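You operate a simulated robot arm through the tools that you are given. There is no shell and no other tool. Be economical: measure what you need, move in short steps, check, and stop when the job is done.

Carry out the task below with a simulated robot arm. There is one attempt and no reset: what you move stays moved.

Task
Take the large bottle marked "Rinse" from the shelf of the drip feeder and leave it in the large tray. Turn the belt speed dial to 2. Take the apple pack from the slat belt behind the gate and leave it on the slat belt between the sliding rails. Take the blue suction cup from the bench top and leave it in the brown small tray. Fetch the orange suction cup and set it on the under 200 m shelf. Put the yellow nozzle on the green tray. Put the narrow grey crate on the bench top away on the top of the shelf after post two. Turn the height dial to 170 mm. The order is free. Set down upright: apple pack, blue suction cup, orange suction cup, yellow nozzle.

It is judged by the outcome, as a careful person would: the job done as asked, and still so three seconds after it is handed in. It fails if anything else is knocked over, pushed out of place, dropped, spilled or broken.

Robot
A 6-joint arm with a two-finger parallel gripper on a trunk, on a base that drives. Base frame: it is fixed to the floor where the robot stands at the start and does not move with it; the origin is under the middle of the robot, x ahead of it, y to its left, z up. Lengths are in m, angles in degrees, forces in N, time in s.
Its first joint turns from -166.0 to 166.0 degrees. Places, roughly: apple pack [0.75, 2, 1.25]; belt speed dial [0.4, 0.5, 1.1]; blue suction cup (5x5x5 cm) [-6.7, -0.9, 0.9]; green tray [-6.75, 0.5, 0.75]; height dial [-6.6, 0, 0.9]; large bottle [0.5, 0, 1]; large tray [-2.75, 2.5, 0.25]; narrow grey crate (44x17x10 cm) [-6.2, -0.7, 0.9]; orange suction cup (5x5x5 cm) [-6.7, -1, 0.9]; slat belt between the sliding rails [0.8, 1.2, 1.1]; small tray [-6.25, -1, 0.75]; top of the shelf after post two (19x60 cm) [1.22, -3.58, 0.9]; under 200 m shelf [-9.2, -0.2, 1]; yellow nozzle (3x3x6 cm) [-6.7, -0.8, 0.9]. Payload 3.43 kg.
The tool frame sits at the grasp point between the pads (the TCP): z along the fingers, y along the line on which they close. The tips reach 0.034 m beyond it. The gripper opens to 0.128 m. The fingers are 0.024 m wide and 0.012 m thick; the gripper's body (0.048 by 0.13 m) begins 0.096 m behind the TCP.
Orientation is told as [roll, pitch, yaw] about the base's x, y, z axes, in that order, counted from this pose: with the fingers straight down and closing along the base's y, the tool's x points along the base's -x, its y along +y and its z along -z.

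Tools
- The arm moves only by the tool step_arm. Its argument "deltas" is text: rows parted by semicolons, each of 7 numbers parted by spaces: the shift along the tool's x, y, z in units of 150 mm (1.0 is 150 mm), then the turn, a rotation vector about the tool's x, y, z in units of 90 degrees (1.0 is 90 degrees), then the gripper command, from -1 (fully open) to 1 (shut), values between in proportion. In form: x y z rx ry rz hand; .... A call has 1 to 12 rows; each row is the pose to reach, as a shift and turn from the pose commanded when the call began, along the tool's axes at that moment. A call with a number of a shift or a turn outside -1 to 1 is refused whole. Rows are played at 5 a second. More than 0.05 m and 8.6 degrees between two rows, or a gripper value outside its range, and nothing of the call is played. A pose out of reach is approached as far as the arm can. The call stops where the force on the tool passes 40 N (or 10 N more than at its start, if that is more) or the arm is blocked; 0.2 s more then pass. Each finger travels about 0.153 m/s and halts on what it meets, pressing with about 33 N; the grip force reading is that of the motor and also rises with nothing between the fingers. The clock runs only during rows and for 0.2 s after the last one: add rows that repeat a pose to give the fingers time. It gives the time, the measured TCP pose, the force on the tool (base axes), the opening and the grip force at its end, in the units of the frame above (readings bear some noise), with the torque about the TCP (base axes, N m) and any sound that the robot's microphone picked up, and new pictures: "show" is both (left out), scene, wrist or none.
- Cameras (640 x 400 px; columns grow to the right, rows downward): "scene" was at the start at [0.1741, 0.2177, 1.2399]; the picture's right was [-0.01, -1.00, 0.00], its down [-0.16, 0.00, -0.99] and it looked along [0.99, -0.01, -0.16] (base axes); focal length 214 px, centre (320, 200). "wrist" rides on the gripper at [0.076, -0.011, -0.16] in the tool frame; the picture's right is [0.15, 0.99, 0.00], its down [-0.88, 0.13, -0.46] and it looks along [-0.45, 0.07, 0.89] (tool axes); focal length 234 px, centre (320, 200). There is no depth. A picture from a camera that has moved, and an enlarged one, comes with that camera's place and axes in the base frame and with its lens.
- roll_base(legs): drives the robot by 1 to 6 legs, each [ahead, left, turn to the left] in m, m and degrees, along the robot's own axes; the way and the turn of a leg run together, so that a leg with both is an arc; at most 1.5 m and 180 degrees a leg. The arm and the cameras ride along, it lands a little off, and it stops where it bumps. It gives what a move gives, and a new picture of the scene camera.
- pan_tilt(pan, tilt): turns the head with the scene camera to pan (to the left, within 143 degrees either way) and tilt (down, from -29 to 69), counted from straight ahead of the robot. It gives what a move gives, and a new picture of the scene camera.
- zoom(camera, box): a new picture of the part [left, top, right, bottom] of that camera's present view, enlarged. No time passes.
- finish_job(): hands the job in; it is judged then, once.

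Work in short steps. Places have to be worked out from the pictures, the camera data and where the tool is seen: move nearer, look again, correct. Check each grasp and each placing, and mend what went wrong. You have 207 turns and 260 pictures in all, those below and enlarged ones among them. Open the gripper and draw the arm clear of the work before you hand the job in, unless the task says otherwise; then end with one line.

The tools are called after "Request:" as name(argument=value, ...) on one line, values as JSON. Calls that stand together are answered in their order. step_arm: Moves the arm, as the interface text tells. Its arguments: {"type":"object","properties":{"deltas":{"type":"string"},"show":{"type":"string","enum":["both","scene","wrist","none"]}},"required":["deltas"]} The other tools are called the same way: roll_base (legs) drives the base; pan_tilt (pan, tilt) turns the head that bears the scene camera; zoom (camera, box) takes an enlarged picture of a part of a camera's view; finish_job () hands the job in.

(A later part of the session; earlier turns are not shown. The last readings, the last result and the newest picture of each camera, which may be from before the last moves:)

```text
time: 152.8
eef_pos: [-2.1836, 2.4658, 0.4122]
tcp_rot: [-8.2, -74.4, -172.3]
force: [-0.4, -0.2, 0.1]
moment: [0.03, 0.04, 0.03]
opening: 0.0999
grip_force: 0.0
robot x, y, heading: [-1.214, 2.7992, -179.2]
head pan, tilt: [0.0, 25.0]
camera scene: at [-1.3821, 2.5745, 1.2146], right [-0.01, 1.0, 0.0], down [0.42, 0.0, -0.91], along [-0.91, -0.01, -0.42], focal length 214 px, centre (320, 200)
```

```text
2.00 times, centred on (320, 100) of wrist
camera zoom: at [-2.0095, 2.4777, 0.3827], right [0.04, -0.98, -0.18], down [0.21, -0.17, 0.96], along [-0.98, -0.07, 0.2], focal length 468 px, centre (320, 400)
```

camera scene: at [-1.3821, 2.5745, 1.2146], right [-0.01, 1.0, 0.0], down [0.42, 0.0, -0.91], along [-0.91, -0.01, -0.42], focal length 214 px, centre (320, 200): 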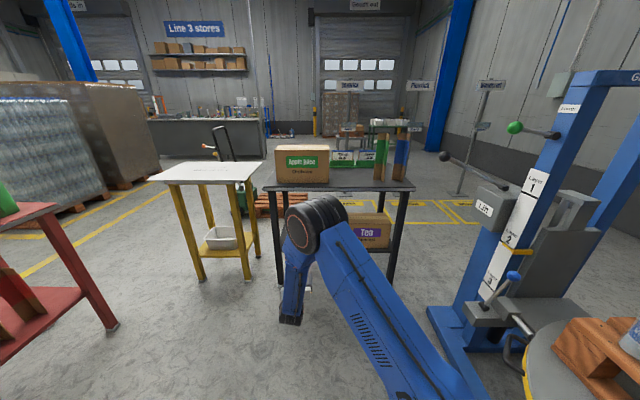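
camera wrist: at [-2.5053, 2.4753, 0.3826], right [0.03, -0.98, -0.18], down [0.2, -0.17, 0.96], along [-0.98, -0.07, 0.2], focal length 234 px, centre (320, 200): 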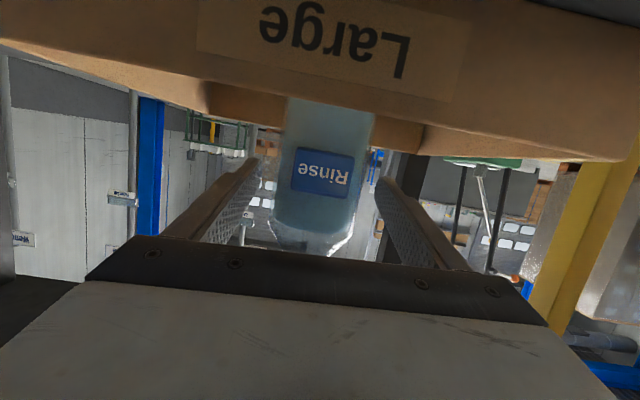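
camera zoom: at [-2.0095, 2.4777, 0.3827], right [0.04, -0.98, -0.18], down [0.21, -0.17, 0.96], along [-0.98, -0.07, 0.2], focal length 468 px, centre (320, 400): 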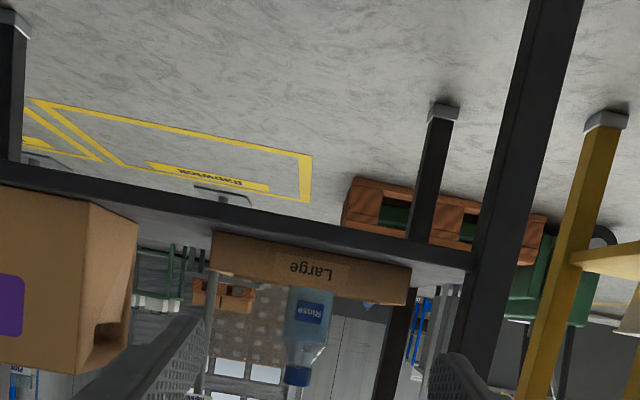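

Placed correctly. Now I raise the arm back to travel height and head toward the conveyor for the apple pack.

Request:
step_arm(deltas="-0.32 0 -0.087 0 0 0 -0.56;-0.64 0 -0.173 0 0 0 -0.56;-0.96 0 -0.26 0 0 0 -0.56", show="none")

Request:
step_arm(deltas="-0.32 0 -0.087 0 0 0 -0.56;-0.64 0 -0.173 0 0 0 -0.56;-0.96 0 -0.26 0 0 0 -0.56", show="none")

Request:
step_arm(deltas="-0.32 0 -0.087 0 0 0 -0.56;-0.64 0 -0.173 0 0 0 -0.56;-0.96 0 -0.26 0 0 0 -0.56", show="none")

Request:
step_arm(deltas="-0.32 0 -0.087 0 0 0 -0.56;-0.64 0 -0.173 0 0 0 -0.56;-0.96 0 -0.26 0 0 0 -0.56", show="none")

Request:
step_arm(deltas="-0.32 0 -0.087 0 0 0 -0.56;-0.64 0 -0.173 0 0 0 -0.56;-0.96 0 -0.26 0 0 0 -0.56", show="none")

Request:
roll_base(legs=[[0, 0.6, 0], [0, 0, 90], [0, 0, 80]])

```text
time: 153.7
eef_pos: [-2.1829, 2.458, 0.5598]
tcp_rot: [-8.3, -74.3, -172.2]
force: [0.4, -0.6, -1.0]
moment: [-0.01, 0.05, -0.01]
opening: 0.0999
grip_force: 0.0
robot x, y, heading: [-1.2139, 2.7979, -179.4]
head pan, tilt: [0.0, 25.0]
```

```text
time: 154.4
eef_pos: [-2.1849, 2.456, 0.7118]
tcp_rot: [-8.4, -74.3, -172.1]
force: [0.0, 0.2, -0.7]
moment: [-0.05, 0.03, 0.01]
opening: 0.0996
grip_force: 0.0
robot x, y, heading: [-1.2159, 2.8013, -179.2]
head pan, tilt: [0.0, 25.0]
```

```text
time: 155.2
eef_pos: [-2.1861, 2.4468, 0.8632]
tcp_rot: [-8.3, -74.4, -172.2]
force: [0.6, -0.2, 0.5]
moment: [0.0, 0.06, -0.01]
opening: 0.0997
grip_force: 0.1
robot x, y, heading: [-1.2148, 2.7981, -179.2]
head pan, tilt: [0.0, 25.0]
```

```text
time: 156.1
eef_pos: [-2.1852, 2.4404, 1.0101]
tcp_rot: [-8.3, -74.3, -172.1]
force: [-0.4, -0.2, -0.8]
moment: [0.02, 0.02, -0.04]
opening: 0.0997
grip_force: 0.1
robot x, y, heading: [-1.2139, 2.8005, -179.1]
head pan, tilt: [0.0, 25.0]
```

```text
time: 156.8
eef_pos: [-2.1875, 2.4366, 1.1589]
tcp_rot: [-8.3, -74.4, -172.2]
force: [-0.8, -0.5, -0.3]
moment: [-0.02, 0.0, -0.01]
opening: 0.1001
grip_force: 0.2
robot x, y, heading: [-1.2147, 2.7972, -179.5]
head pan, tilt: [0.0, 25.0]
```

```text
time: 167.4
eef_pos: [-0.1786, 2.359, 1.1576]
tcp_rot: [-8.2, -74.5, -4.0]
force: [0.9, 0.4, 0.3]
moment: [-0.02, 0.0, 0.02]
opening: 0.0997
grip_force: 0.1
robot x, y, heading: [-1.2059, 2.2028, -10.9]
head pan, tilt: [0.0, 25.0]
camera scene: at [-0.9934, 2.3826, 1.2146], right [-0.19, -0.98, 0.0], down [-0.41, 0.08, -0.91], along [0.89, -0.17, -0.42], focal length 214 px, centre (320, 200)
```

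scene: 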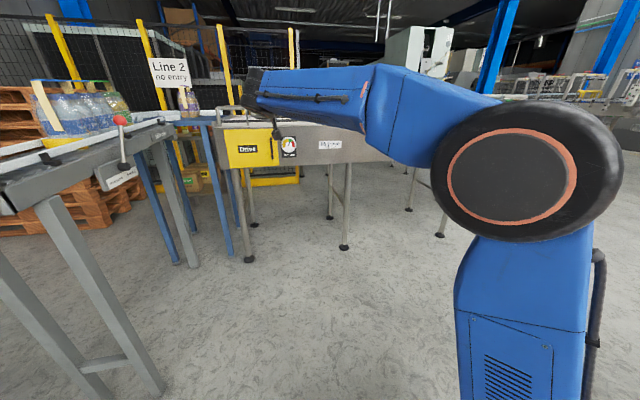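

I pull the arm in closer before approaching the conveyor.

Request:
step_arm(deltas="0.08 0 -0.3 0 0 0 -0.56;0.16 0 -0.6 0 0 0 -0.56;0.25 0 -0.95 0 0 0 -0.56", show="none")

Request:
step_arm(deltas="0.08 0 -0.3 0 0 0 -0.56;0.16 0 -0.6 0 0 0 -0.56;0.2 0 -0.75 0 0 0 -0.56", show="none")

Request:
roll_base(legs=[[0, 0, 11], [0.65, 0, 0], [0, -0.6, 0]])

Request:
pan_tilt(pan=15, tilt=12)

```text
refused: row 3 steps farther than a row can; nothing moved
```

```text
time: 168.2
eef_pos: [-0.2933, 2.3798, 1.1587]
tcp_rot: [-8.3, -74.4, -3.8]
force: [0.3, 0.0, -0.4]
moment: [-0.01, 0.0, -0.03]
opening: 0.0999
grip_force: 0.1
robot x, y, heading: [-1.2016, 2.1994, -11.2]
head pan, tilt: [0.0, 25.0]
```

```text
time: 175.4
eef_pos: [0.304, 1.9714, 1.1588]
tcp_rot: [-8.1, -74.4, 6.8]
force: [0.4, -0.4, -0.3]
moment: [-0.01, 0.0, -0.03]
opening: 0.0998
grip_force: 0.0
robot x, y, heading: [-0.5584, 1.6214, -0.2]
head pan, tilt: [0.0, 25.0]
camera scene: at [-0.384, 1.8418, 1.2146], right [0.0, -1.0, 0.0], down [-0.42, 0.0, -0.91], along [0.91, 0.0, -0.42], focal length 214 px, centre (320, 200)
```

scene: 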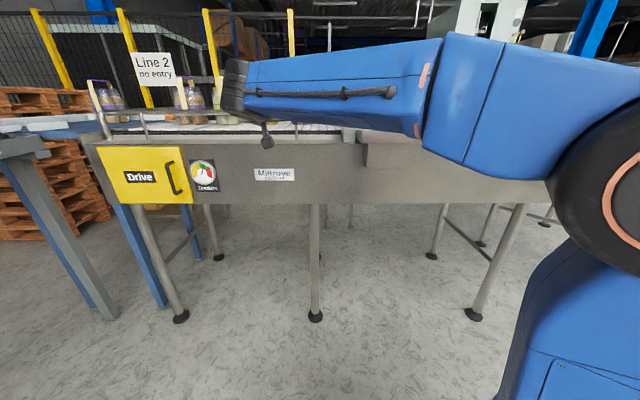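

```text
time: 176.2
eef_pos: [0.3049, 1.9716, 1.1592]
tcp_rot: [-8.2, -74.5, 6.8]
force: [0.5, -0.2, -0.1]
moment: [0.01, -0.05, -0.03]
opening: 0.0999
grip_force: 0.0
robot x, y, heading: [-0.5565, 1.6236, -0.4]
head pan, tilt: [15.0, 12.0]
camera scene: at [-0.3859, 1.8659, 1.2356], right [0.25, -0.97, 0.0], down [-0.2, -0.05, -0.98], along [0.95, 0.25, -0.21], focal length 214 px, centre (320, 200)
```

scene: 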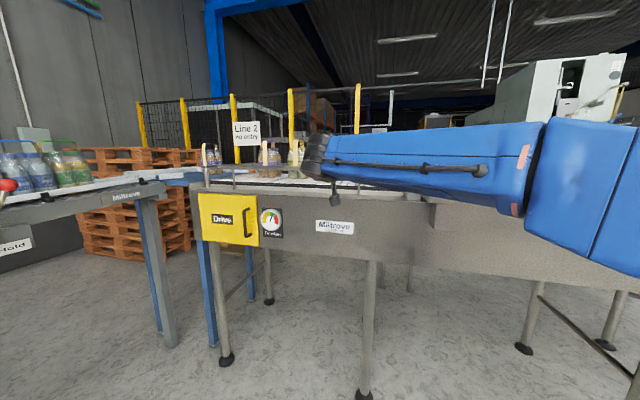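

The arm blocks the scene view, so I use the wrist camera, which looks across the belt.

Request:
zoom(camera="wrist", box=[0, 0, 640, 400])

Request:
zoom(camera="scene", box=[190, 130, 350, 230])

```text
1.00 times, centred on (320, 200) of wrist (not enlarged: the box is as wide or as high as the picture)
camera zoom: at [0.1311, 1.9625, 1.1289], right [-0.02, 0.98, -0.18], down [-0.2, 0.17, 0.96], along [0.98, 0.06, 0.2], focal length 234 px, centre (320, 200)
```

zoom: 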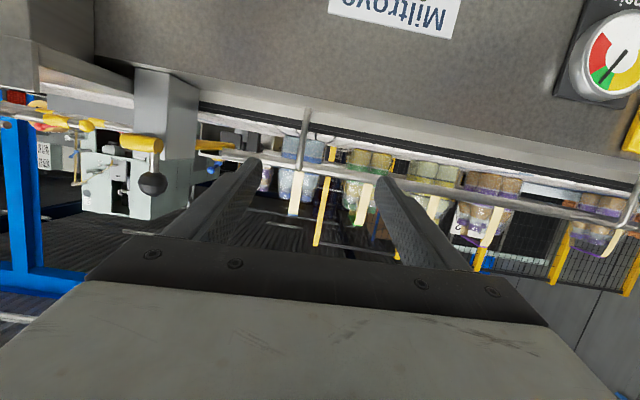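

```text
4.00 times, centred on (270, 180) of scene
camera zoom: at [-0.3859, 1.8659, 1.2356], right [0.25, -0.97, 0.0], down [-0.2, -0.05, -0.98], along [0.95, 0.25, -0.21], focal length 858 px, centre (520, 280)
```

zoom: 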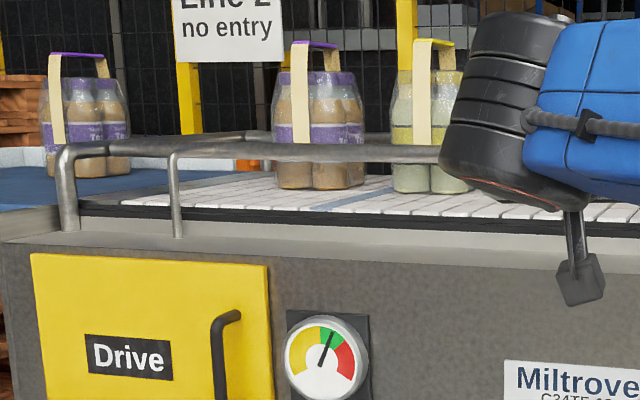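

Packs of several kinds stand in a row behind the rail; I need to read the labels. I back off and swing the arm to the right to free the scene camera's view.

Request:
roll_base(legs=[[-0.25, 0.35, 0]])

Request:
step_arm(deltas="0 -0.3 0 0 0 0 -0.56;0 -0.6 0 0 0 0 -0.56;0 -0.9 0 0 0 0 -0.56", show="none")

Request:
step_arm(deltas="0 -0.3 0 0 0 0 -0.56;0 -0.6 0 0 0 0 -0.56;0 -0.9 0 0 0 0 -0.56", show="none")

Request:
step_arm(deltas="0 -0.3 0 0 0 0 -0.56;0 -0.6 0 0 0 0 -0.56;0 -0.9 0 0 0 0 -0.56", show="scene")

```text
time: 178.9
eef_pos: [0.0578, 2.3281, 1.1591]
tcp_rot: [-8.2, -74.4, 6.9]
force: [0.9, 0.4, -1.0]
moment: [-0.04, -0.01, 0.01]
opening: 0.0998
grip_force: 0.0
robot x, y, heading: [-0.808, 1.979, -0.1]
head pan, tilt: [15.0, 12.0]
camera scene: at [-0.6342, 2.2226, 1.2357], right [0.25, -0.97, 0.0], down [-0.2, -0.05, -0.98], along [0.95, 0.25, -0.21], focal length 214 px, centre (320, 200)
```

scene: 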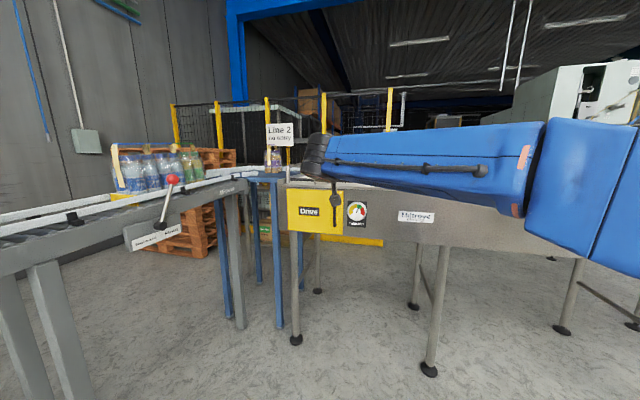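

```text
time: 179.7
eef_pos: [0.0549, 2.1939, 1.1637]
tcp_rot: [-8.2, -74.4, 6.9]
force: [0.8, 0.3, -0.2]
moment: [0.0, -0.05, 0.01]
opening: 0.0996
grip_force: 0.1
robot x, y, heading: [-0.8069, 1.9835, -0.4]
head pan, tilt: [15.0, 12.0]
```

```text
time: 180.5
eef_pos: [0.0521, 2.0587, 1.1706]
tcp_rot: [-8.1, -74.5, 7.0]
force: [0.4, -0.4, -0.7]
moment: [0.01, 0.02, -0.01]
opening: 0.1001
grip_force: 0.1
robot x, y, heading: [-0.807, 1.9819, -0.0]
head pan, tilt: [15.0, 12.0]
```

```text
time: 181.3
eef_pos: [0.0489, 1.9244, 1.1725]
tcp_rot: [-8.1, -74.4, 6.8]
force: [-0.2, 0.6, -0.1]
moment: [-0.02, -0.01, 0.02]
opening: 0.0997
grip_force: 0.1
robot x, y, heading: [-0.8041, 1.9782, -0.3]
head pan, tilt: [15.0, 12.0]
camera scene: at [-0.6342, 2.2226, 1.2357], right [0.26, -0.97, 0.0], down [-0.2, -0.05, -0.98], along [0.95, 0.25, -0.21], focal length 214 px, centre (320, 200)
```

scene: 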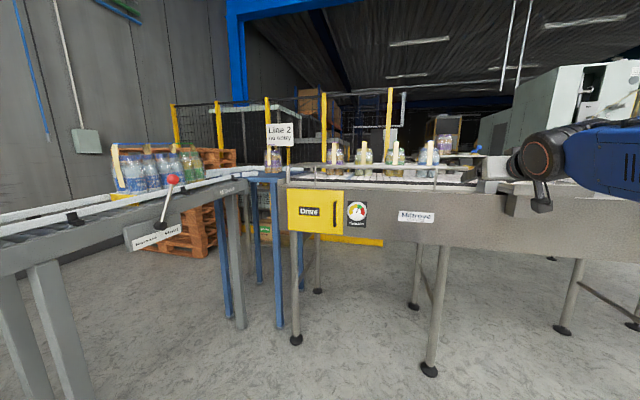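

Now the packs are visible; I zoom to read labels.

Request:
zoom(camera="scene", box=[310, 120, 470, 220])

```text
4.00 times, centred on (390, 170) of scene
camera zoom: at [-0.6342, 2.2226, 1.2357], right [0.26, -0.97, 0.0], down [-0.2, -0.05, -0.98], along [0.95, 0.25, -0.21], focal length 858 px, centre (40, 320)
```

zoom: 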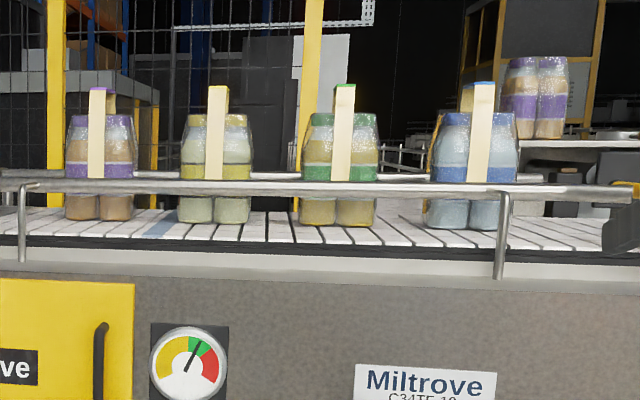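

Green-label pack is the apple (third from left), at about (0.775, 2.115), base z≈1.105, with a strap handle topping at ≈1.31. Now I look at the destination around y=1.2.

Request:
pan_tilt(pan=-20, tilt=5)

Request:
zoom(camera="wrist", box=[0, 0, 640, 400])

```text
time: 182.3
eef_pos: [0.0481, 1.9252, 1.1727]
tcp_rot: [-8.2, -74.5, 6.8]
force: [0.5, -0.6, 0.1]
moment: [0.0, 0.02, -0.01]
opening: 0.0998
grip_force: 0.1
robot x, y, heading: [-0.8066, 1.9804, -0.3]
head pan, tilt: [-20.0, 5.0]
camera scene: at [-0.6381, 2.167, 1.247], right [-0.35, -0.94, 0.0], down [-0.08, 0.03, -1.0], along [0.93, -0.34, -0.09], focal length 214 px, centre (320, 200)
```

scene: 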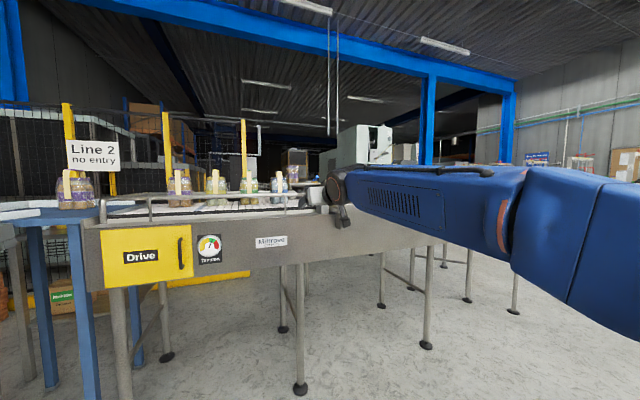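

```text
1.00 times, centred on (320, 200) of wrist (not enlarged: the box is as wide or as high as the picture)
camera zoom: at [-0.1248, 1.9158, 1.143], right [-0.02, 0.98, -0.18], down [-0.2, 0.17, 0.96], along [0.98, 0.06, 0.2], focal length 234 px, centre (320, 200)
```

zoom: 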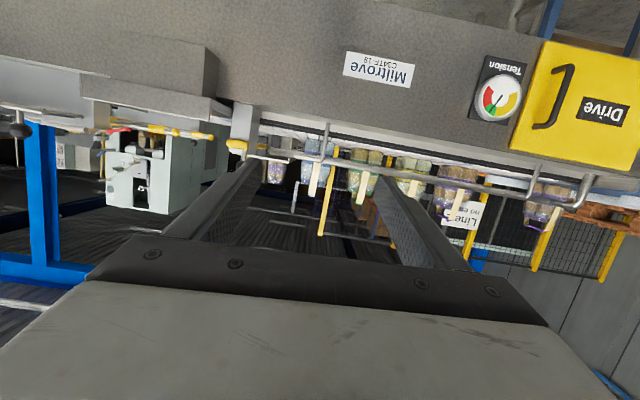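

I test raising the horizontal tool to about z 1.33, needed for the strap and for clearance over the rail.

Request:
step_arm(deltas="-0.3 0 -0.08 0 0 0 -0.56;-0.6 0 -0.16 0 0 0 -0.56;-0.9 0 -0.24 0 0 0 -0.56;-1 0 -0.27 0 0 0 -0.56;-1 0 -0.27 0 0 0 -0.56", show="none")

Request:
roll_base(legs=[[0.3, 0, 0], [0, -0.45, 0]])

Request:
pan_tilt(pan=0, tilt=10)

```text
time: 183.5
eef_pos: [0.0501, 1.9297, 1.3293]
tcp_rot: [-8.2, -74.5, 6.9]
force: [0.0, -0.4, 0.0]
moment: [-0.04, -0.02, -0.02]
opening: 0.0998
grip_force: 0.1
robot x, y, heading: [-0.8041, 1.9808, -0.3]
head pan, tilt: [-20.0, 5.0]
```

```text
time: 187.8
eef_pos: [0.3475, 1.4811, 1.3289]
tcp_rot: [-8.0, -74.4, 6.8]
force: [0.6, 0.1, -0.1]
moment: [0.03, -0.02, 0.02]
opening: 0.0997
grip_force: 0.0
robot x, y, heading: [-0.51, 1.534, -0.3]
head pan, tilt: [-20.0, 5.0]
camera scene: at [-0.34, 1.718, 1.247], right [-0.35, -0.94, 0.0], down [-0.08, 0.03, -1.0], along [0.93, -0.34, -0.09], focal length 214 px, centre (320, 200)
```

scene: 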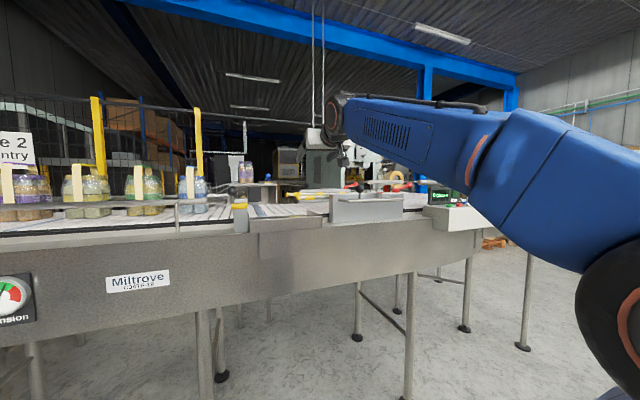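

```text
time: 188.7
eef_pos: [0.3499, 1.4808, 1.3283]
tcp_rot: [-8.2, -74.4, 6.9]
force: [0.3, -0.2, 0.0]
moment: [0.01, 0.02, 0.0]
opening: 0.0999
grip_force: 0.0
robot x, y, heading: [-0.5082, 1.5345, -0.4]
head pan, tilt: [0.0, 10.0]
camera scene: at [-0.3332, 1.7493, 1.239], right [0.0, -1.0, 0.0], down [-0.17, 0.0, -0.98], along [0.98, 0.0, -0.17], focal length 214 px, centre (320, 200)
```

scene: 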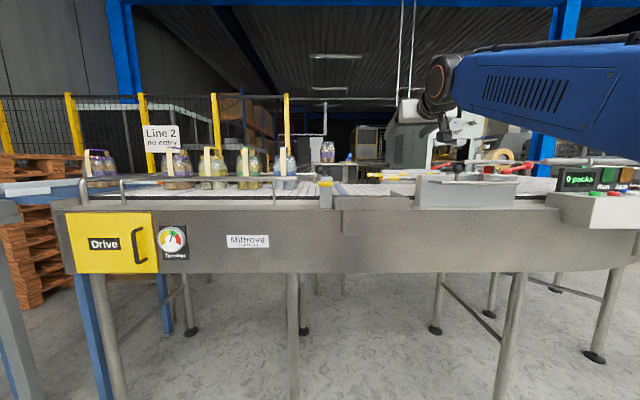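

The elevated pose works. I zoom in on the belt section right of the packs to find the gate and sliding rails.

Request:
zoom(camera="scene", box=[240, 130, 440, 230])

Request:
zoom(camera="scene", box=[400, 130, 600, 230])

Request:
zoom(camera="wrist", box=[0, 0, 640, 400])

```text
3.20 times, centred on (340, 180) of scene
camera zoom: at [-0.3332, 1.7493, 1.239], right [0.0, -1.0, 0.0], down [-0.17, 0.0, -0.98], along [0.98, 0.0, -0.17], focal length 686 px, centre (256, 264)
```

zoom: 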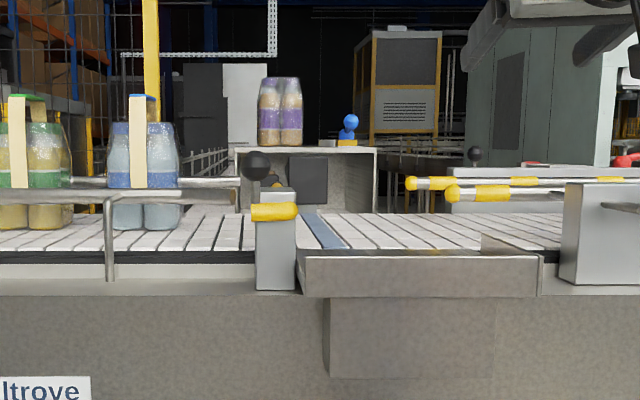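

```text
3.20 times, centred on (500, 180) of scene
camera zoom: at [-0.3332, 1.7493, 1.239], right [0.0, -1.0, 0.0], down [-0.17, 0.0, -0.98], along [0.98, 0.0, -0.17], focal length 686 px, centre (-256, 264)
```

zoom: 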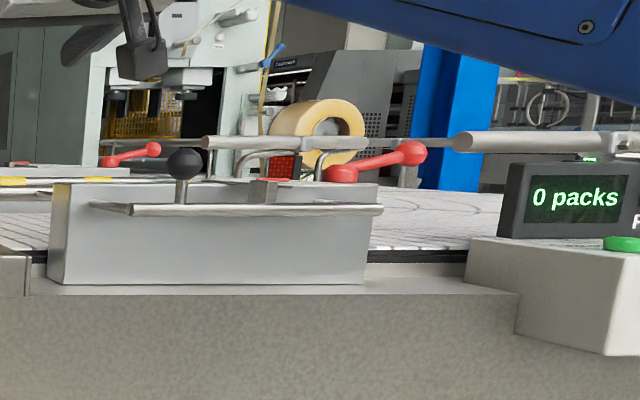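

```text
1.00 times, centred on (320, 200) of wrist (not enlarged: the box is as wide or as high as the picture)
camera zoom: at [0.1751, 1.4718, 1.2993], right [-0.02, 0.98, -0.18], down [-0.2, 0.17, 0.96], along [0.98, 0.06, 0.2], focal length 234 px, centre (320, 200)
```

zoom: 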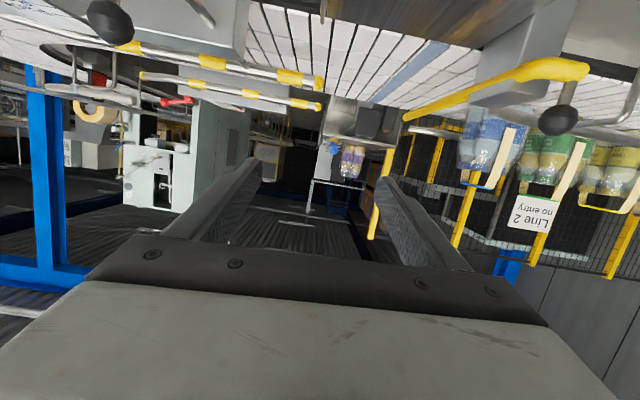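

I see it: the gate is the yellow bar at y≈1.7; the sliding rails (yellow-tipped) run along y at x≈0.70 and 0.96, z≈1.165, from y≈1.455 southward; so the target is about (0.83, 1.28). Now I go for the green pack: strafe left, then forward part way and check.

Request:
roll_base(legs=[[0, 0.635, 0], [0.24, 0, 0]])

Request:
zoom(camera="wrist", box=[80, 0, 560, 300])

```text
time: 193.6
eef_pos: [0.5842, 2.1295, 1.3283]
tcp_rot: [-8.2, -74.5, 7.2]
force: [0.6, -1.0, 0.5]
moment: [0.01, 0.0, 0.03]
opening: 0.0998
grip_force: 0.0
robot x, y, heading: [-0.2691, 2.173, 0.2]
head pan, tilt: [0.0, 10.0]
camera scene: at [-0.0991, 2.3926, 1.239], right [0.0, -1.0, 0.0], down [-0.17, 0.0, -0.98], along [0.98, 0.0, -0.17], focal length 214 px, centre (320, 200)
```

scene: 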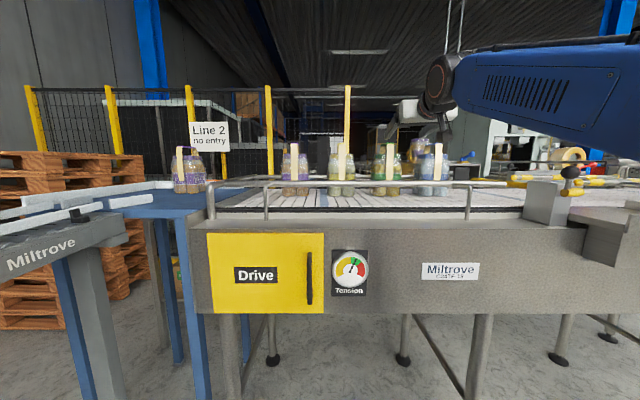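

```text
1.33 times, centred on (320, 150) of wrist
camera zoom: at [0.4109, 2.1181, 1.2993], right [-0.03, 0.98, -0.18], down [-0.2, 0.17, 0.96], along [0.98, 0.06, 0.2], focal length 312 px, centre (320, 267)
```

zoom: 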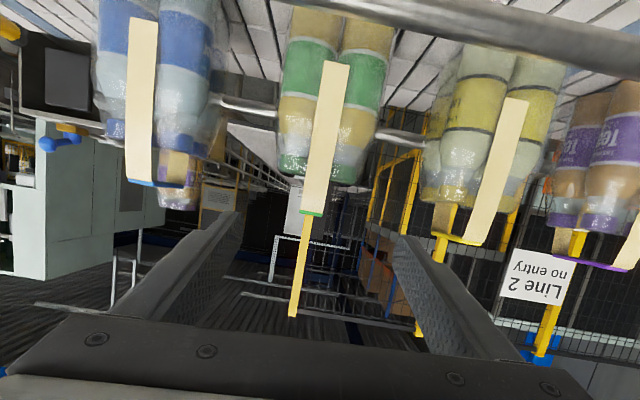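

The strap is centred at y≈2.119, top z≈1.31, about 3 cm wide. I flatten the tool a little (to ~−82°), lower to z≈1.302, narrow the opening and approach part way.

Request:
step_arm(deltas="0.08 -0.06 0.02 0 -0.083 0 -0.2;0.167 -0.067 0.046 0 -0.083 0 0;0.167 -0.067 0.046 0 -0.083 0 0", show="none")

Request:
roll_base(legs=[[0.09, 0, 0]])

Request:
zoom(camera="wrist", box=[160, 50, 480, 250])

Request:
zoom(camera="scene", box=[340, 100, 500, 200])

```text
time: 194.4
eef_pos: [0.5848, 2.1171, 1.3036]
tcp_rot: [-15.6, -81.9, 14.9]
force: [0.5, 0.6, 0.4]
moment: [-0.01, 0.0, 0.05]
opening: 0.0639
grip_force: 0.0
robot x, y, heading: [-0.2727, 2.1716, 0.1]
head pan, tilt: [0.0, 10.0]
```

```text
time: 195.5
eef_pos: [0.6771, 2.1168, 1.3046]
tcp_rot: [-15.4, -81.8, 14.6]
force: [-0.7, 0.0, -1.1]
moment: [0.03, 0.0, 0.01]
opening: 0.0639
grip_force: 0.0
robot x, y, heading: [-0.1796, 2.1736, -0.3]
head pan, tilt: [0.0, 10.0]
camera scene: at [-0.007, 2.3927, 1.239], right [0.0, -1.0, 0.0], down [-0.17, 0.0, -0.98], along [0.98, 0.0, -0.17], focal length 214 px, centre (320, 200)
```

scene: 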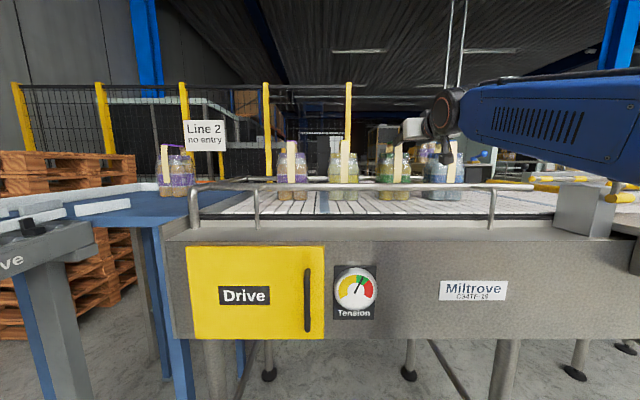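

```text
2.00 times, centred on (320, 150) of wrist
camera zoom: at [0.5086, 2.1057, 1.2512], right [-0.01, 0.98, -0.18], down [-0.33, 0.17, 0.93], along [0.94, 0.07, 0.32], focal length 468 px, centre (320, 300)
```

zoom: 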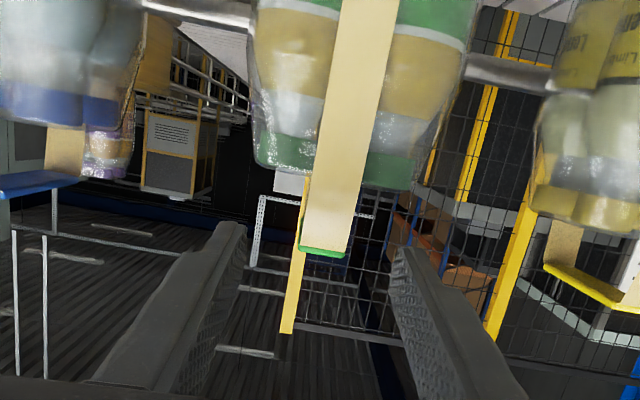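

```text
4.00 times, centred on (420, 150) of scene
camera zoom: at [-0.007, 2.3927, 1.239], right [0.0, -1.0, 0.0], down [-0.17, 0.0, -0.98], along [0.98, 0.0, -0.17], focal length 858 px, centre (-80, 400)
```

zoom: 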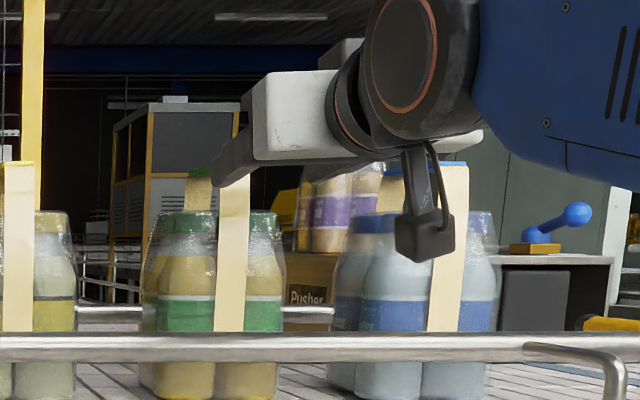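

The finger is ~1 cm too high relative to the strap gap (strap 1.273–1.305). I lower 12 mm and drive forward 0.095 m.

Request:
step_arm(deltas="0.082 0 0.012 0 0 0 0;0.082 0 0.012 0 0 0 0", show="none")

Request:
roll_base(legs=[[0.095, 0, 0]])

Request:
zoom(camera="scene", box=[340, 80, 500, 180])

Request:
zoom(camera="wrist", box=[160, 50, 480, 250])

```text
time: 196.1
eef_pos: [0.678, 2.1165, 1.2915]
tcp_rot: [-15.4, -81.8, 14.6]
force: [-0.9, -0.3, 0.1]
moment: [0.0, 0.01, 0.0]
opening: 0.0641
grip_force: 0.2
robot x, y, heading: [-0.183, 2.1745, 0.1]
head pan, tilt: [0.0, 10.0]
```

```text
time: 197.2
eef_pos: [0.7714, 2.1165, 1.2912]
tcp_rot: [-15.4, -81.7, 14.6]
force: [-0.3, -0.1, -0.4]
moment: [0.0, 0.02, -0.01]
opening: 0.0638
grip_force: 0.0
robot x, y, heading: [-0.0856, 2.1767, 0.0]
head pan, tilt: [0.0, 10.0]
camera scene: at [0.0879, 2.3927, 1.239], right [0.0, -1.0, 0.0], down [-0.17, 0.0, -0.98], along [0.98, 0.0, -0.17], focal length 214 px, centre (320, 200)
```

scene: 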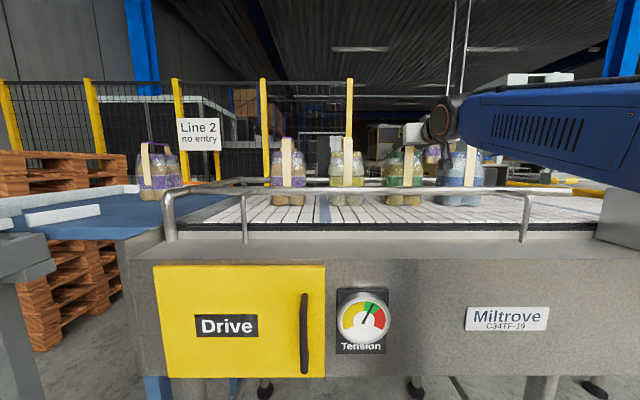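

```text
4.00 times, centred on (420, 130) of scene
camera zoom: at [0.0879, 2.3927, 1.239], right [0.0, -1.0, 0.0], down [-0.17, 0.0, -0.98], along [0.98, 0.0, -0.17], focal length 858 px, centre (-80, 480)
```

zoom: 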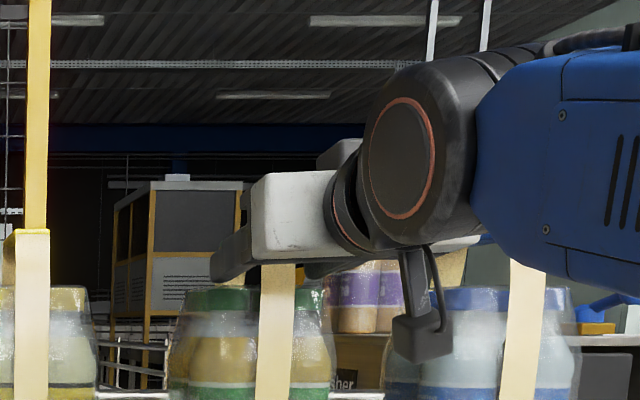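

```text
2.00 times, centred on (320, 150) of wrist
camera zoom: at [0.6031, 2.1054, 1.2393], right [-0.01, 0.98, -0.18], down [-0.33, 0.17, 0.93], along [0.94, 0.07, 0.32], focal length 468 px, centre (320, 300)
```

zoom: 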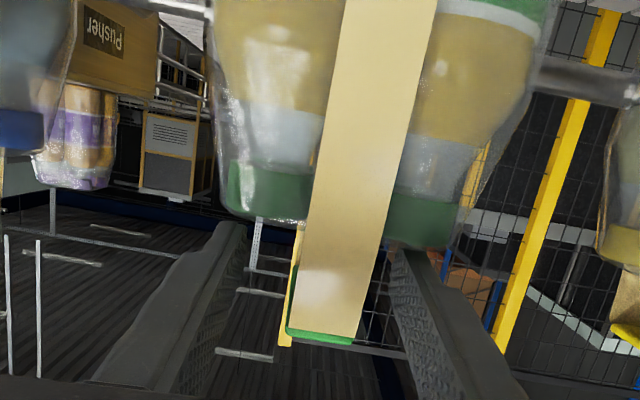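

Fingers straddle the strap above the bottle tops with no contact. I close on the strap.

Request:
step_arm(deltas="0 0 0 0 0 0 0.5;0 0 0 0 0 0 0.8;0 0 0 0 0 0 0.8", show="none")

Request:
step_arm(deltas="-0.07 0 -0.01 0 0 0 0.8;-0.14 0 -0.02 0 0 0 0.8;-0.14 0 -0.02 0 0 0 0.8")

```text
time: 198.0
eef_pos: [0.7712, 2.1177, 1.2921]
tcp_rot: [-15.4, -81.8, 14.4]
force: [-2.6, 2.4, -0.2]
moment: [0.97, 0.23, 0.1]
opening: 0.0266
grip_force: 32.5
robot x, y, heading: [-0.0848, 2.1727, 0.2]
head pan, tilt: [0.0, 10.0]
```

```text
time: 198.8
eef_pos: [0.7704, 2.1163, 1.31]
tcp_rot: [-15.5, -81.7, 14.6]
force: [-0.1, 0.8, -9.9]
moment: [0.02, 0.47, -0.01]
opening: 0.0262
grip_force: 33.1
robot x, y, heading: [-0.0858, 2.1757, 0.1]
head pan, tilt: [0.0, 10.0]
camera scene: at [0.0883, 2.3926, 1.2389], right [0.0, -1.0, 0.0], down [-0.17, 0.0, -0.98], along [0.98, 0.0, -0.17], focal length 214 px, centre (320, 200)
camera wrist: at [0.6034, 2.1064, 1.2588], right [-0.01, 0.98, -0.18], down [-0.33, 0.17, 0.93], along [0.95, 0.07, 0.32], focal length 234 px, centre (320, 200)
```

scene: 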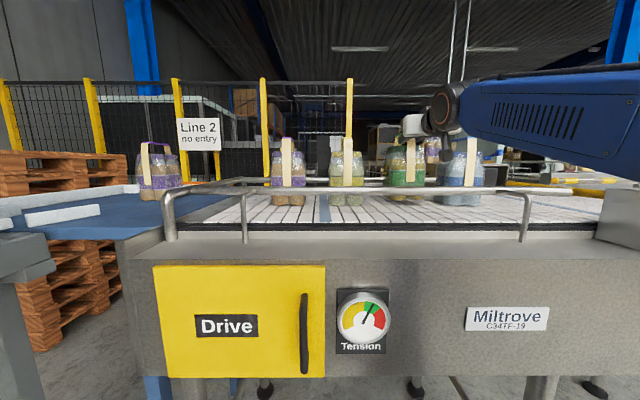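
wrist: 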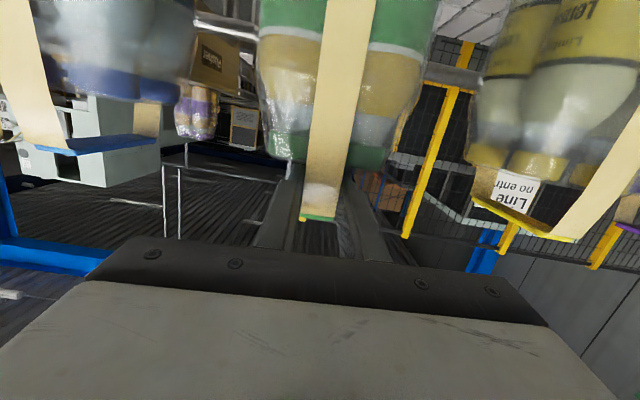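

Lifted (~1 kg), but the moment shows the pack's centre is ~4.5 cm beyond the TCP. I set it back down, release, move forward 4.5 cm and re-grip for balance.

Request:
step_arm(deltas="0.07 0 0.01 0 0 0 0.8;0.125 0 0.018 0 0 0 0.8;0.135 0 0.019 0 0 0 0.8;0.135 0 0.019 0 0 0 0.3;0.135 0 0.019 0 0 0 0;0.135 0 0.019 0 0 0 0", show="none")

Request:
roll_base(legs=[[0.045, 0, 0]])

Request:
zoom(camera="wrist", box=[160, 50, 480, 250])

```text
time: 200.2
eef_pos: [0.772, 2.1159, 1.292]
tcp_rot: [-15.5, -81.8, 14.6]
force: [-0.7, -0.2, -0.4]
moment: [0.0, -0.01, -0.02]
opening: 0.0642
grip_force: 0.0
robot x, y, heading: [-0.0854, 2.1739, 0.1]
head pan, tilt: [0.0, 10.0]
```

```text
time: 201.1
eef_pos: [0.8177, 2.1156, 1.2928]
tcp_rot: [-15.5, -81.8, 14.5]
force: [0.3, 0.3, 0.5]
moment: [0.02, 0.01, -0.01]
opening: 0.064
grip_force: 0.1
robot x, y, heading: [-0.0398, 2.1731, 0.3]
head pan, tilt: [0.0, 10.0]
camera scene: at [0.1337, 2.3926, 1.239], right [0.0, -1.0, 0.0], down [-0.17, 0.0, -0.98], along [0.98, 0.0, -0.17], focal length 214 px, centre (320, 200)
```

scene: 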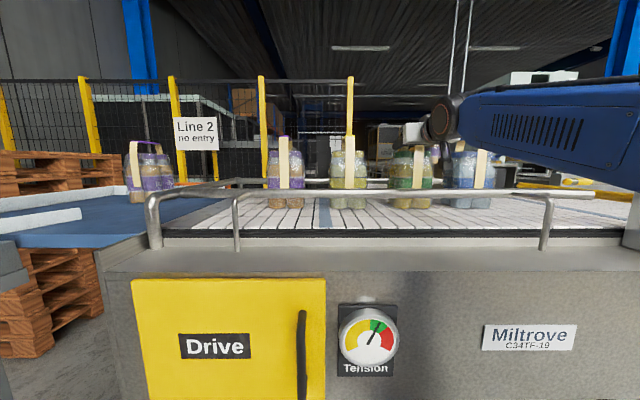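

```text
2.00 times, centred on (320, 150) of wrist
camera zoom: at [0.6493, 2.1051, 1.2401], right [-0.01, 0.98, -0.18], down [-0.33, 0.17, 0.93], along [0.94, 0.07, 0.32], focal length 468 px, centre (320, 300)
```

zoom: 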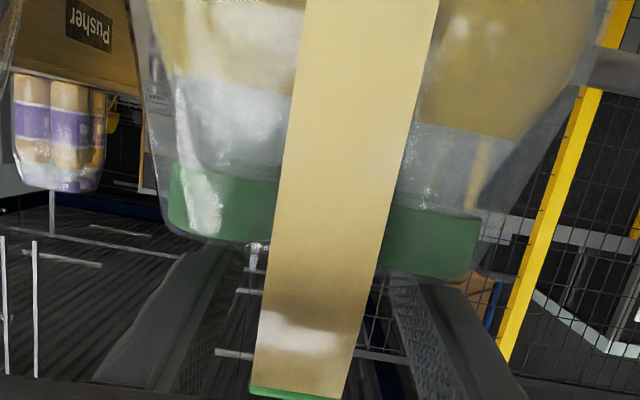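

Centred on the strap; I close and lift about 14 cm straight up.

Request:
step_arm(deltas="0 0 0 0 0 0 0.5;0 0 0 0 0 0 0.8;0 0 0 0 0 0 0.8;-0.1 0 -0.014 0 0 0 0.8;-0.3 0 -0.043 0 0 0 0.8;-0.5 0 -0.072 0 0 0 0.8;-0.7 0 -0.1 0 0 0 0.8;-0.9 0 -0.13 0 0 0 0.8;-0.9 0 -0.13 0 0 0 0.8")

```text
time: 203.1
eef_pos: [0.8165, 2.1222, 1.4301]
tcp_rot: [-15.4, -81.9, 14.3]
force: [-0.3, 0.5, -10.5]
moment: [0.02, -0.02, -0.01]
opening: 0.0275
grip_force: 33.1
robot x, y, heading: [-0.04, 2.1752, -0.0]
head pan, tilt: [0.0, 10.0]
camera scene: at [0.1341, 2.3926, 1.2389], right [0.0, -1.0, 0.0], down [-0.17, 0.0, -0.98], along [0.98, 0.0, -0.17], focal length 214 px, centre (320, 200)
camera wrist: at [0.6487, 2.1107, 1.3772], right [-0.01, 0.98, -0.18], down [-0.33, 0.17, 0.93], along [0.94, 0.07, 0.32], focal length 234 px, centre (320, 200)
```

scene: 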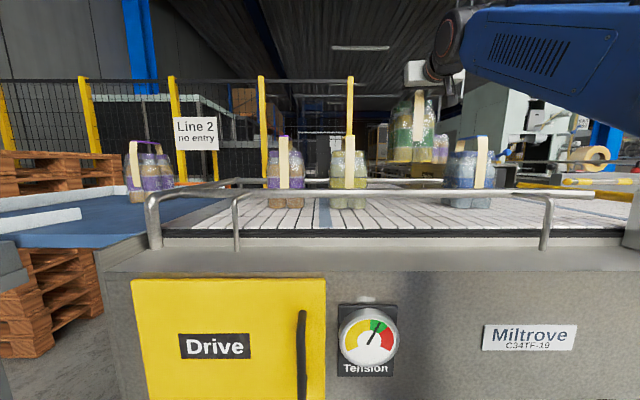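
wrist: 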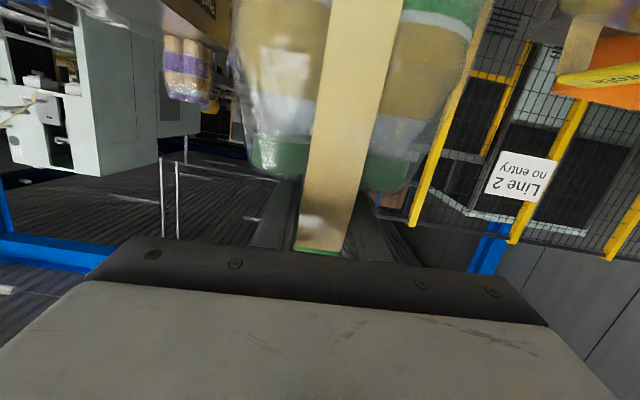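

Balanced grip, moment ≈0. I verify the label before moving on, then back out over the rail and strafe south.

Request:
zoom(camera="scene", box=[340, 60, 500, 160])

Request:
roll_base(legs=[[-0.35, 0, 0], [0, -0.8, 0]])

Request:
pan_tilt(pan=-5, tilt=12)

```text
4.00 times, centred on (420, 110) of scene
camera zoom: at [0.1341, 2.3926, 1.2389], right [0.0, -1.0, 0.0], down [-0.17, 0.0, -0.98], along [0.98, 0.0, -0.17], focal length 858 px, centre (-80, 560)
```

zoom: 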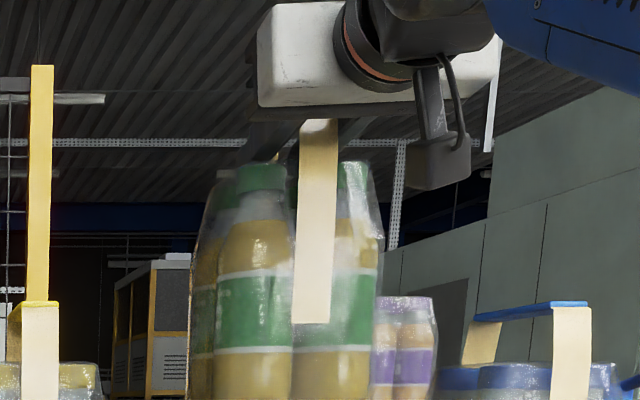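

```text
time: 209.3
eef_pos: [0.4581, 1.3176, 1.4289]
tcp_rot: [-15.5, -81.7, 14.2]
force: [0.1, 1.0, -11.6]
moment: [-0.02, -0.03, -0.03]
opening: 0.0279
grip_force: 32.9
robot x, y, heading: [-0.3985, 1.3752, -0.1]
head pan, tilt: [0.0, 10.0]
camera scene: at [-0.2235, 1.5918, 1.2389], right [0.0, -1.0, 0.0], down [-0.17, 0.0, -0.98], along [0.98, 0.0, -0.17], focal length 214 px, centre (320, 200)
```

scene: 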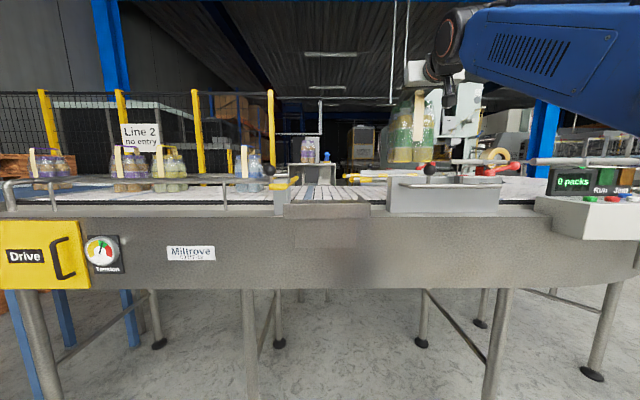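

```text
time: 210.0
eef_pos: [0.4578, 1.3184, 1.4286]
tcp_rot: [-15.3, -81.7, 14.2]
force: [0.3, -0.9, -11.7]
moment: [0.03, -0.03, 0.0]
opening: 0.0281
grip_force: 32.3
robot x, y, heading: [-0.3969, 1.3715, -0.3]
head pan, tilt: [-5.0, 12.0]
camera scene: at [-0.2237, 1.5838, 1.2357], right [-0.09, -1.0, 0.0], down [-0.21, 0.02, -0.98], along [0.97, -0.09, -0.21], focal length 214 px, centre (320, 200)
```

scene: 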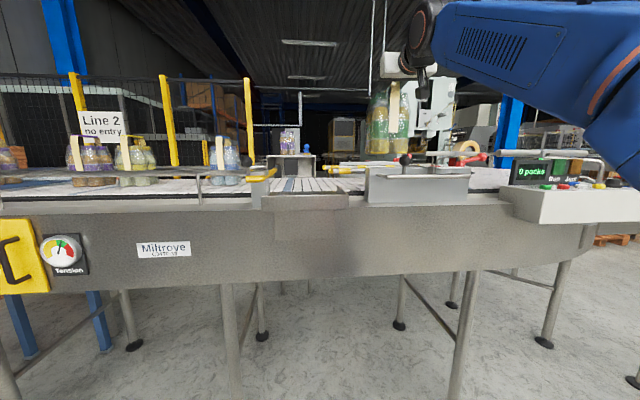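

Height clears the housing (base ≈1.24 vs. 1.19). I zoom in on the rail tips to fix the gap in x.

Request:
zoom(camera="scene", box=[300, 130, 480, 220])

Request:
zoom(camera="wrist", box=[0, 0, 640, 400])

```text
3.56 times, centred on (390, 175) of scene
camera zoom: at [-0.2237, 1.5838, 1.2357], right [-0.09, -1.0, 0.0], down [-0.21, 0.02, -0.98], along [0.97, -0.09, -0.21], focal length 763 px, centre (71, 289)
```

zoom: 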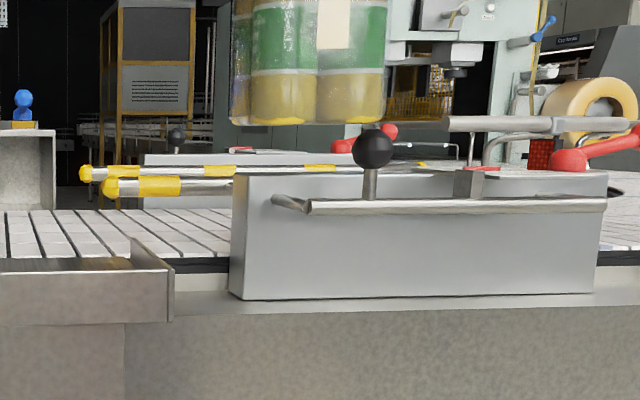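

```text
1.00 times, centred on (320, 200) of wrist (not enlarged: the box is as wide or as high as the picture)
camera zoom: at [0.2903, 1.3082, 1.3767], right [0.0, 0.98, -0.18], down [-0.33, 0.17, 0.93], along [0.95, 0.06, 0.32], focal length 234 px, centre (320, 200)
```

zoom: 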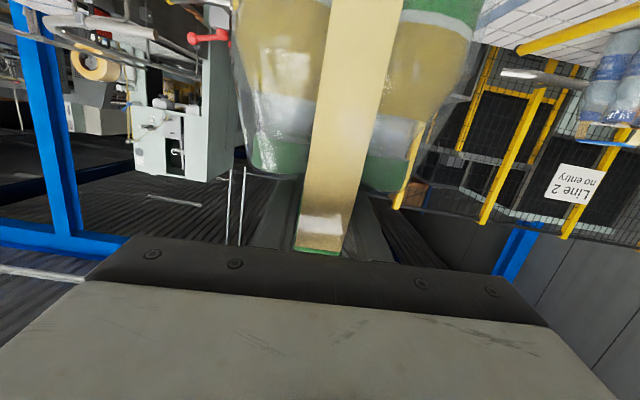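

Rails confirmed at x≈0.706 and ≈0.95 (centre 0.828). I drive forward 0.37 m with the pack above them.

Request:
roll_base(legs=[[0.37, 0, 0]])

Request:
step_arm(deltas="0.3 0 0.043 0 0 0 0.8;0.55 0 0.079 0 0 0 0.8;0.55 0 0.079 0 0 0 0.8")

```text
time: 212.3
eef_pos: [0.8292, 1.3204, 1.4295]
tcp_rot: [-15.4, -81.8, 14.3]
force: [0.1, -0.3, -10.8]
moment: [-0.01, -0.07, 0.02]
opening: 0.028
grip_force: 32.7
robot x, y, heading: [-0.0251, 1.3705, 0.1]
head pan, tilt: [-5.0, 12.0]
camera scene: at [0.1471, 1.5834, 1.2357], right [-0.09, -1.0, 0.0], down [-0.21, 0.02, -0.98], along [0.97, -0.09, -0.21], focal length 214 px, centre (320, 200)
```

scene: 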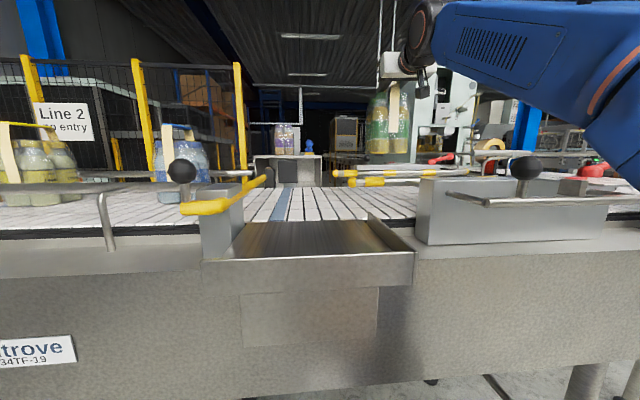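

```text
time: 213.1
eef_pos: [0.8276, 1.3166, 1.3473]
tcp_rot: [-15.4, -81.6, 14.3]
force: [-0.1, 0.1, -11.5]
moment: [0.0, -0.07, -0.01]
opening: 0.0279
grip_force: 32.6
robot x, y, heading: [-0.0305, 1.3722, -0.0]
head pan, tilt: [-5.0, 12.0]
camera scene: at [0.1472, 1.5834, 1.2357], right [-0.09, -1.0, 0.0], down [-0.21, 0.02, -0.98], along [0.97, -0.09, -0.21], focal length 214 px, centre (320, 200)
camera wrist: at [0.6591, 1.3057, 1.2945], right [-0.01, 0.98, -0.18], down [-0.33, 0.17, 0.93], along [0.95, 0.06, 0.32], focal length 234 px, centre (320, 200)
```

scene: 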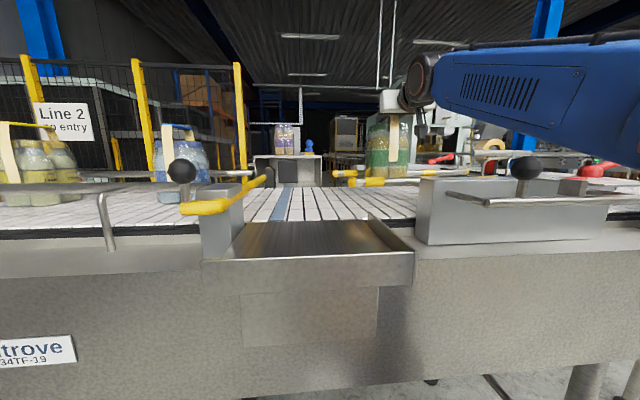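
wrist: 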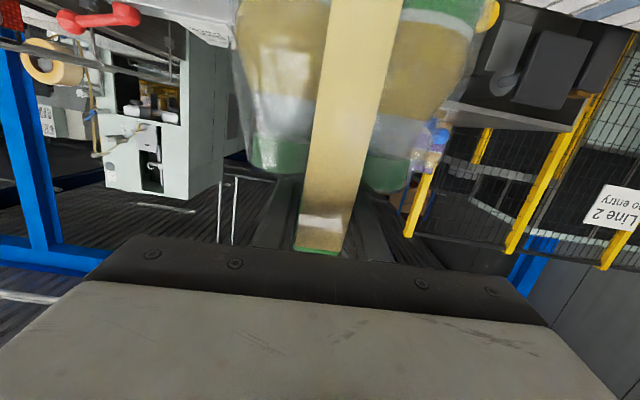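

Pack base is now at ≈1.16, just above the rails; I zoom to verify it is between them.

Request:
zoom(camera="scene", box=[310, 100, 470, 200])

```text
4.00 times, centred on (390, 150) of scene
camera zoom: at [0.1472, 1.5834, 1.2357], right [-0.09, -1.0, 0.0], down [-0.21, 0.02, -0.98], along [0.97, -0.09, -0.21], focal length 858 px, centre (40, 400)
```

zoom: 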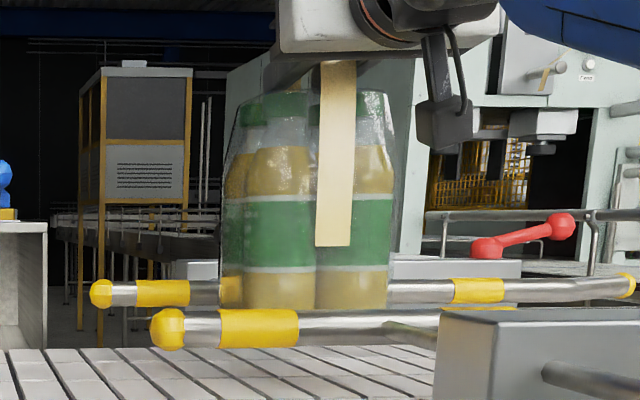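

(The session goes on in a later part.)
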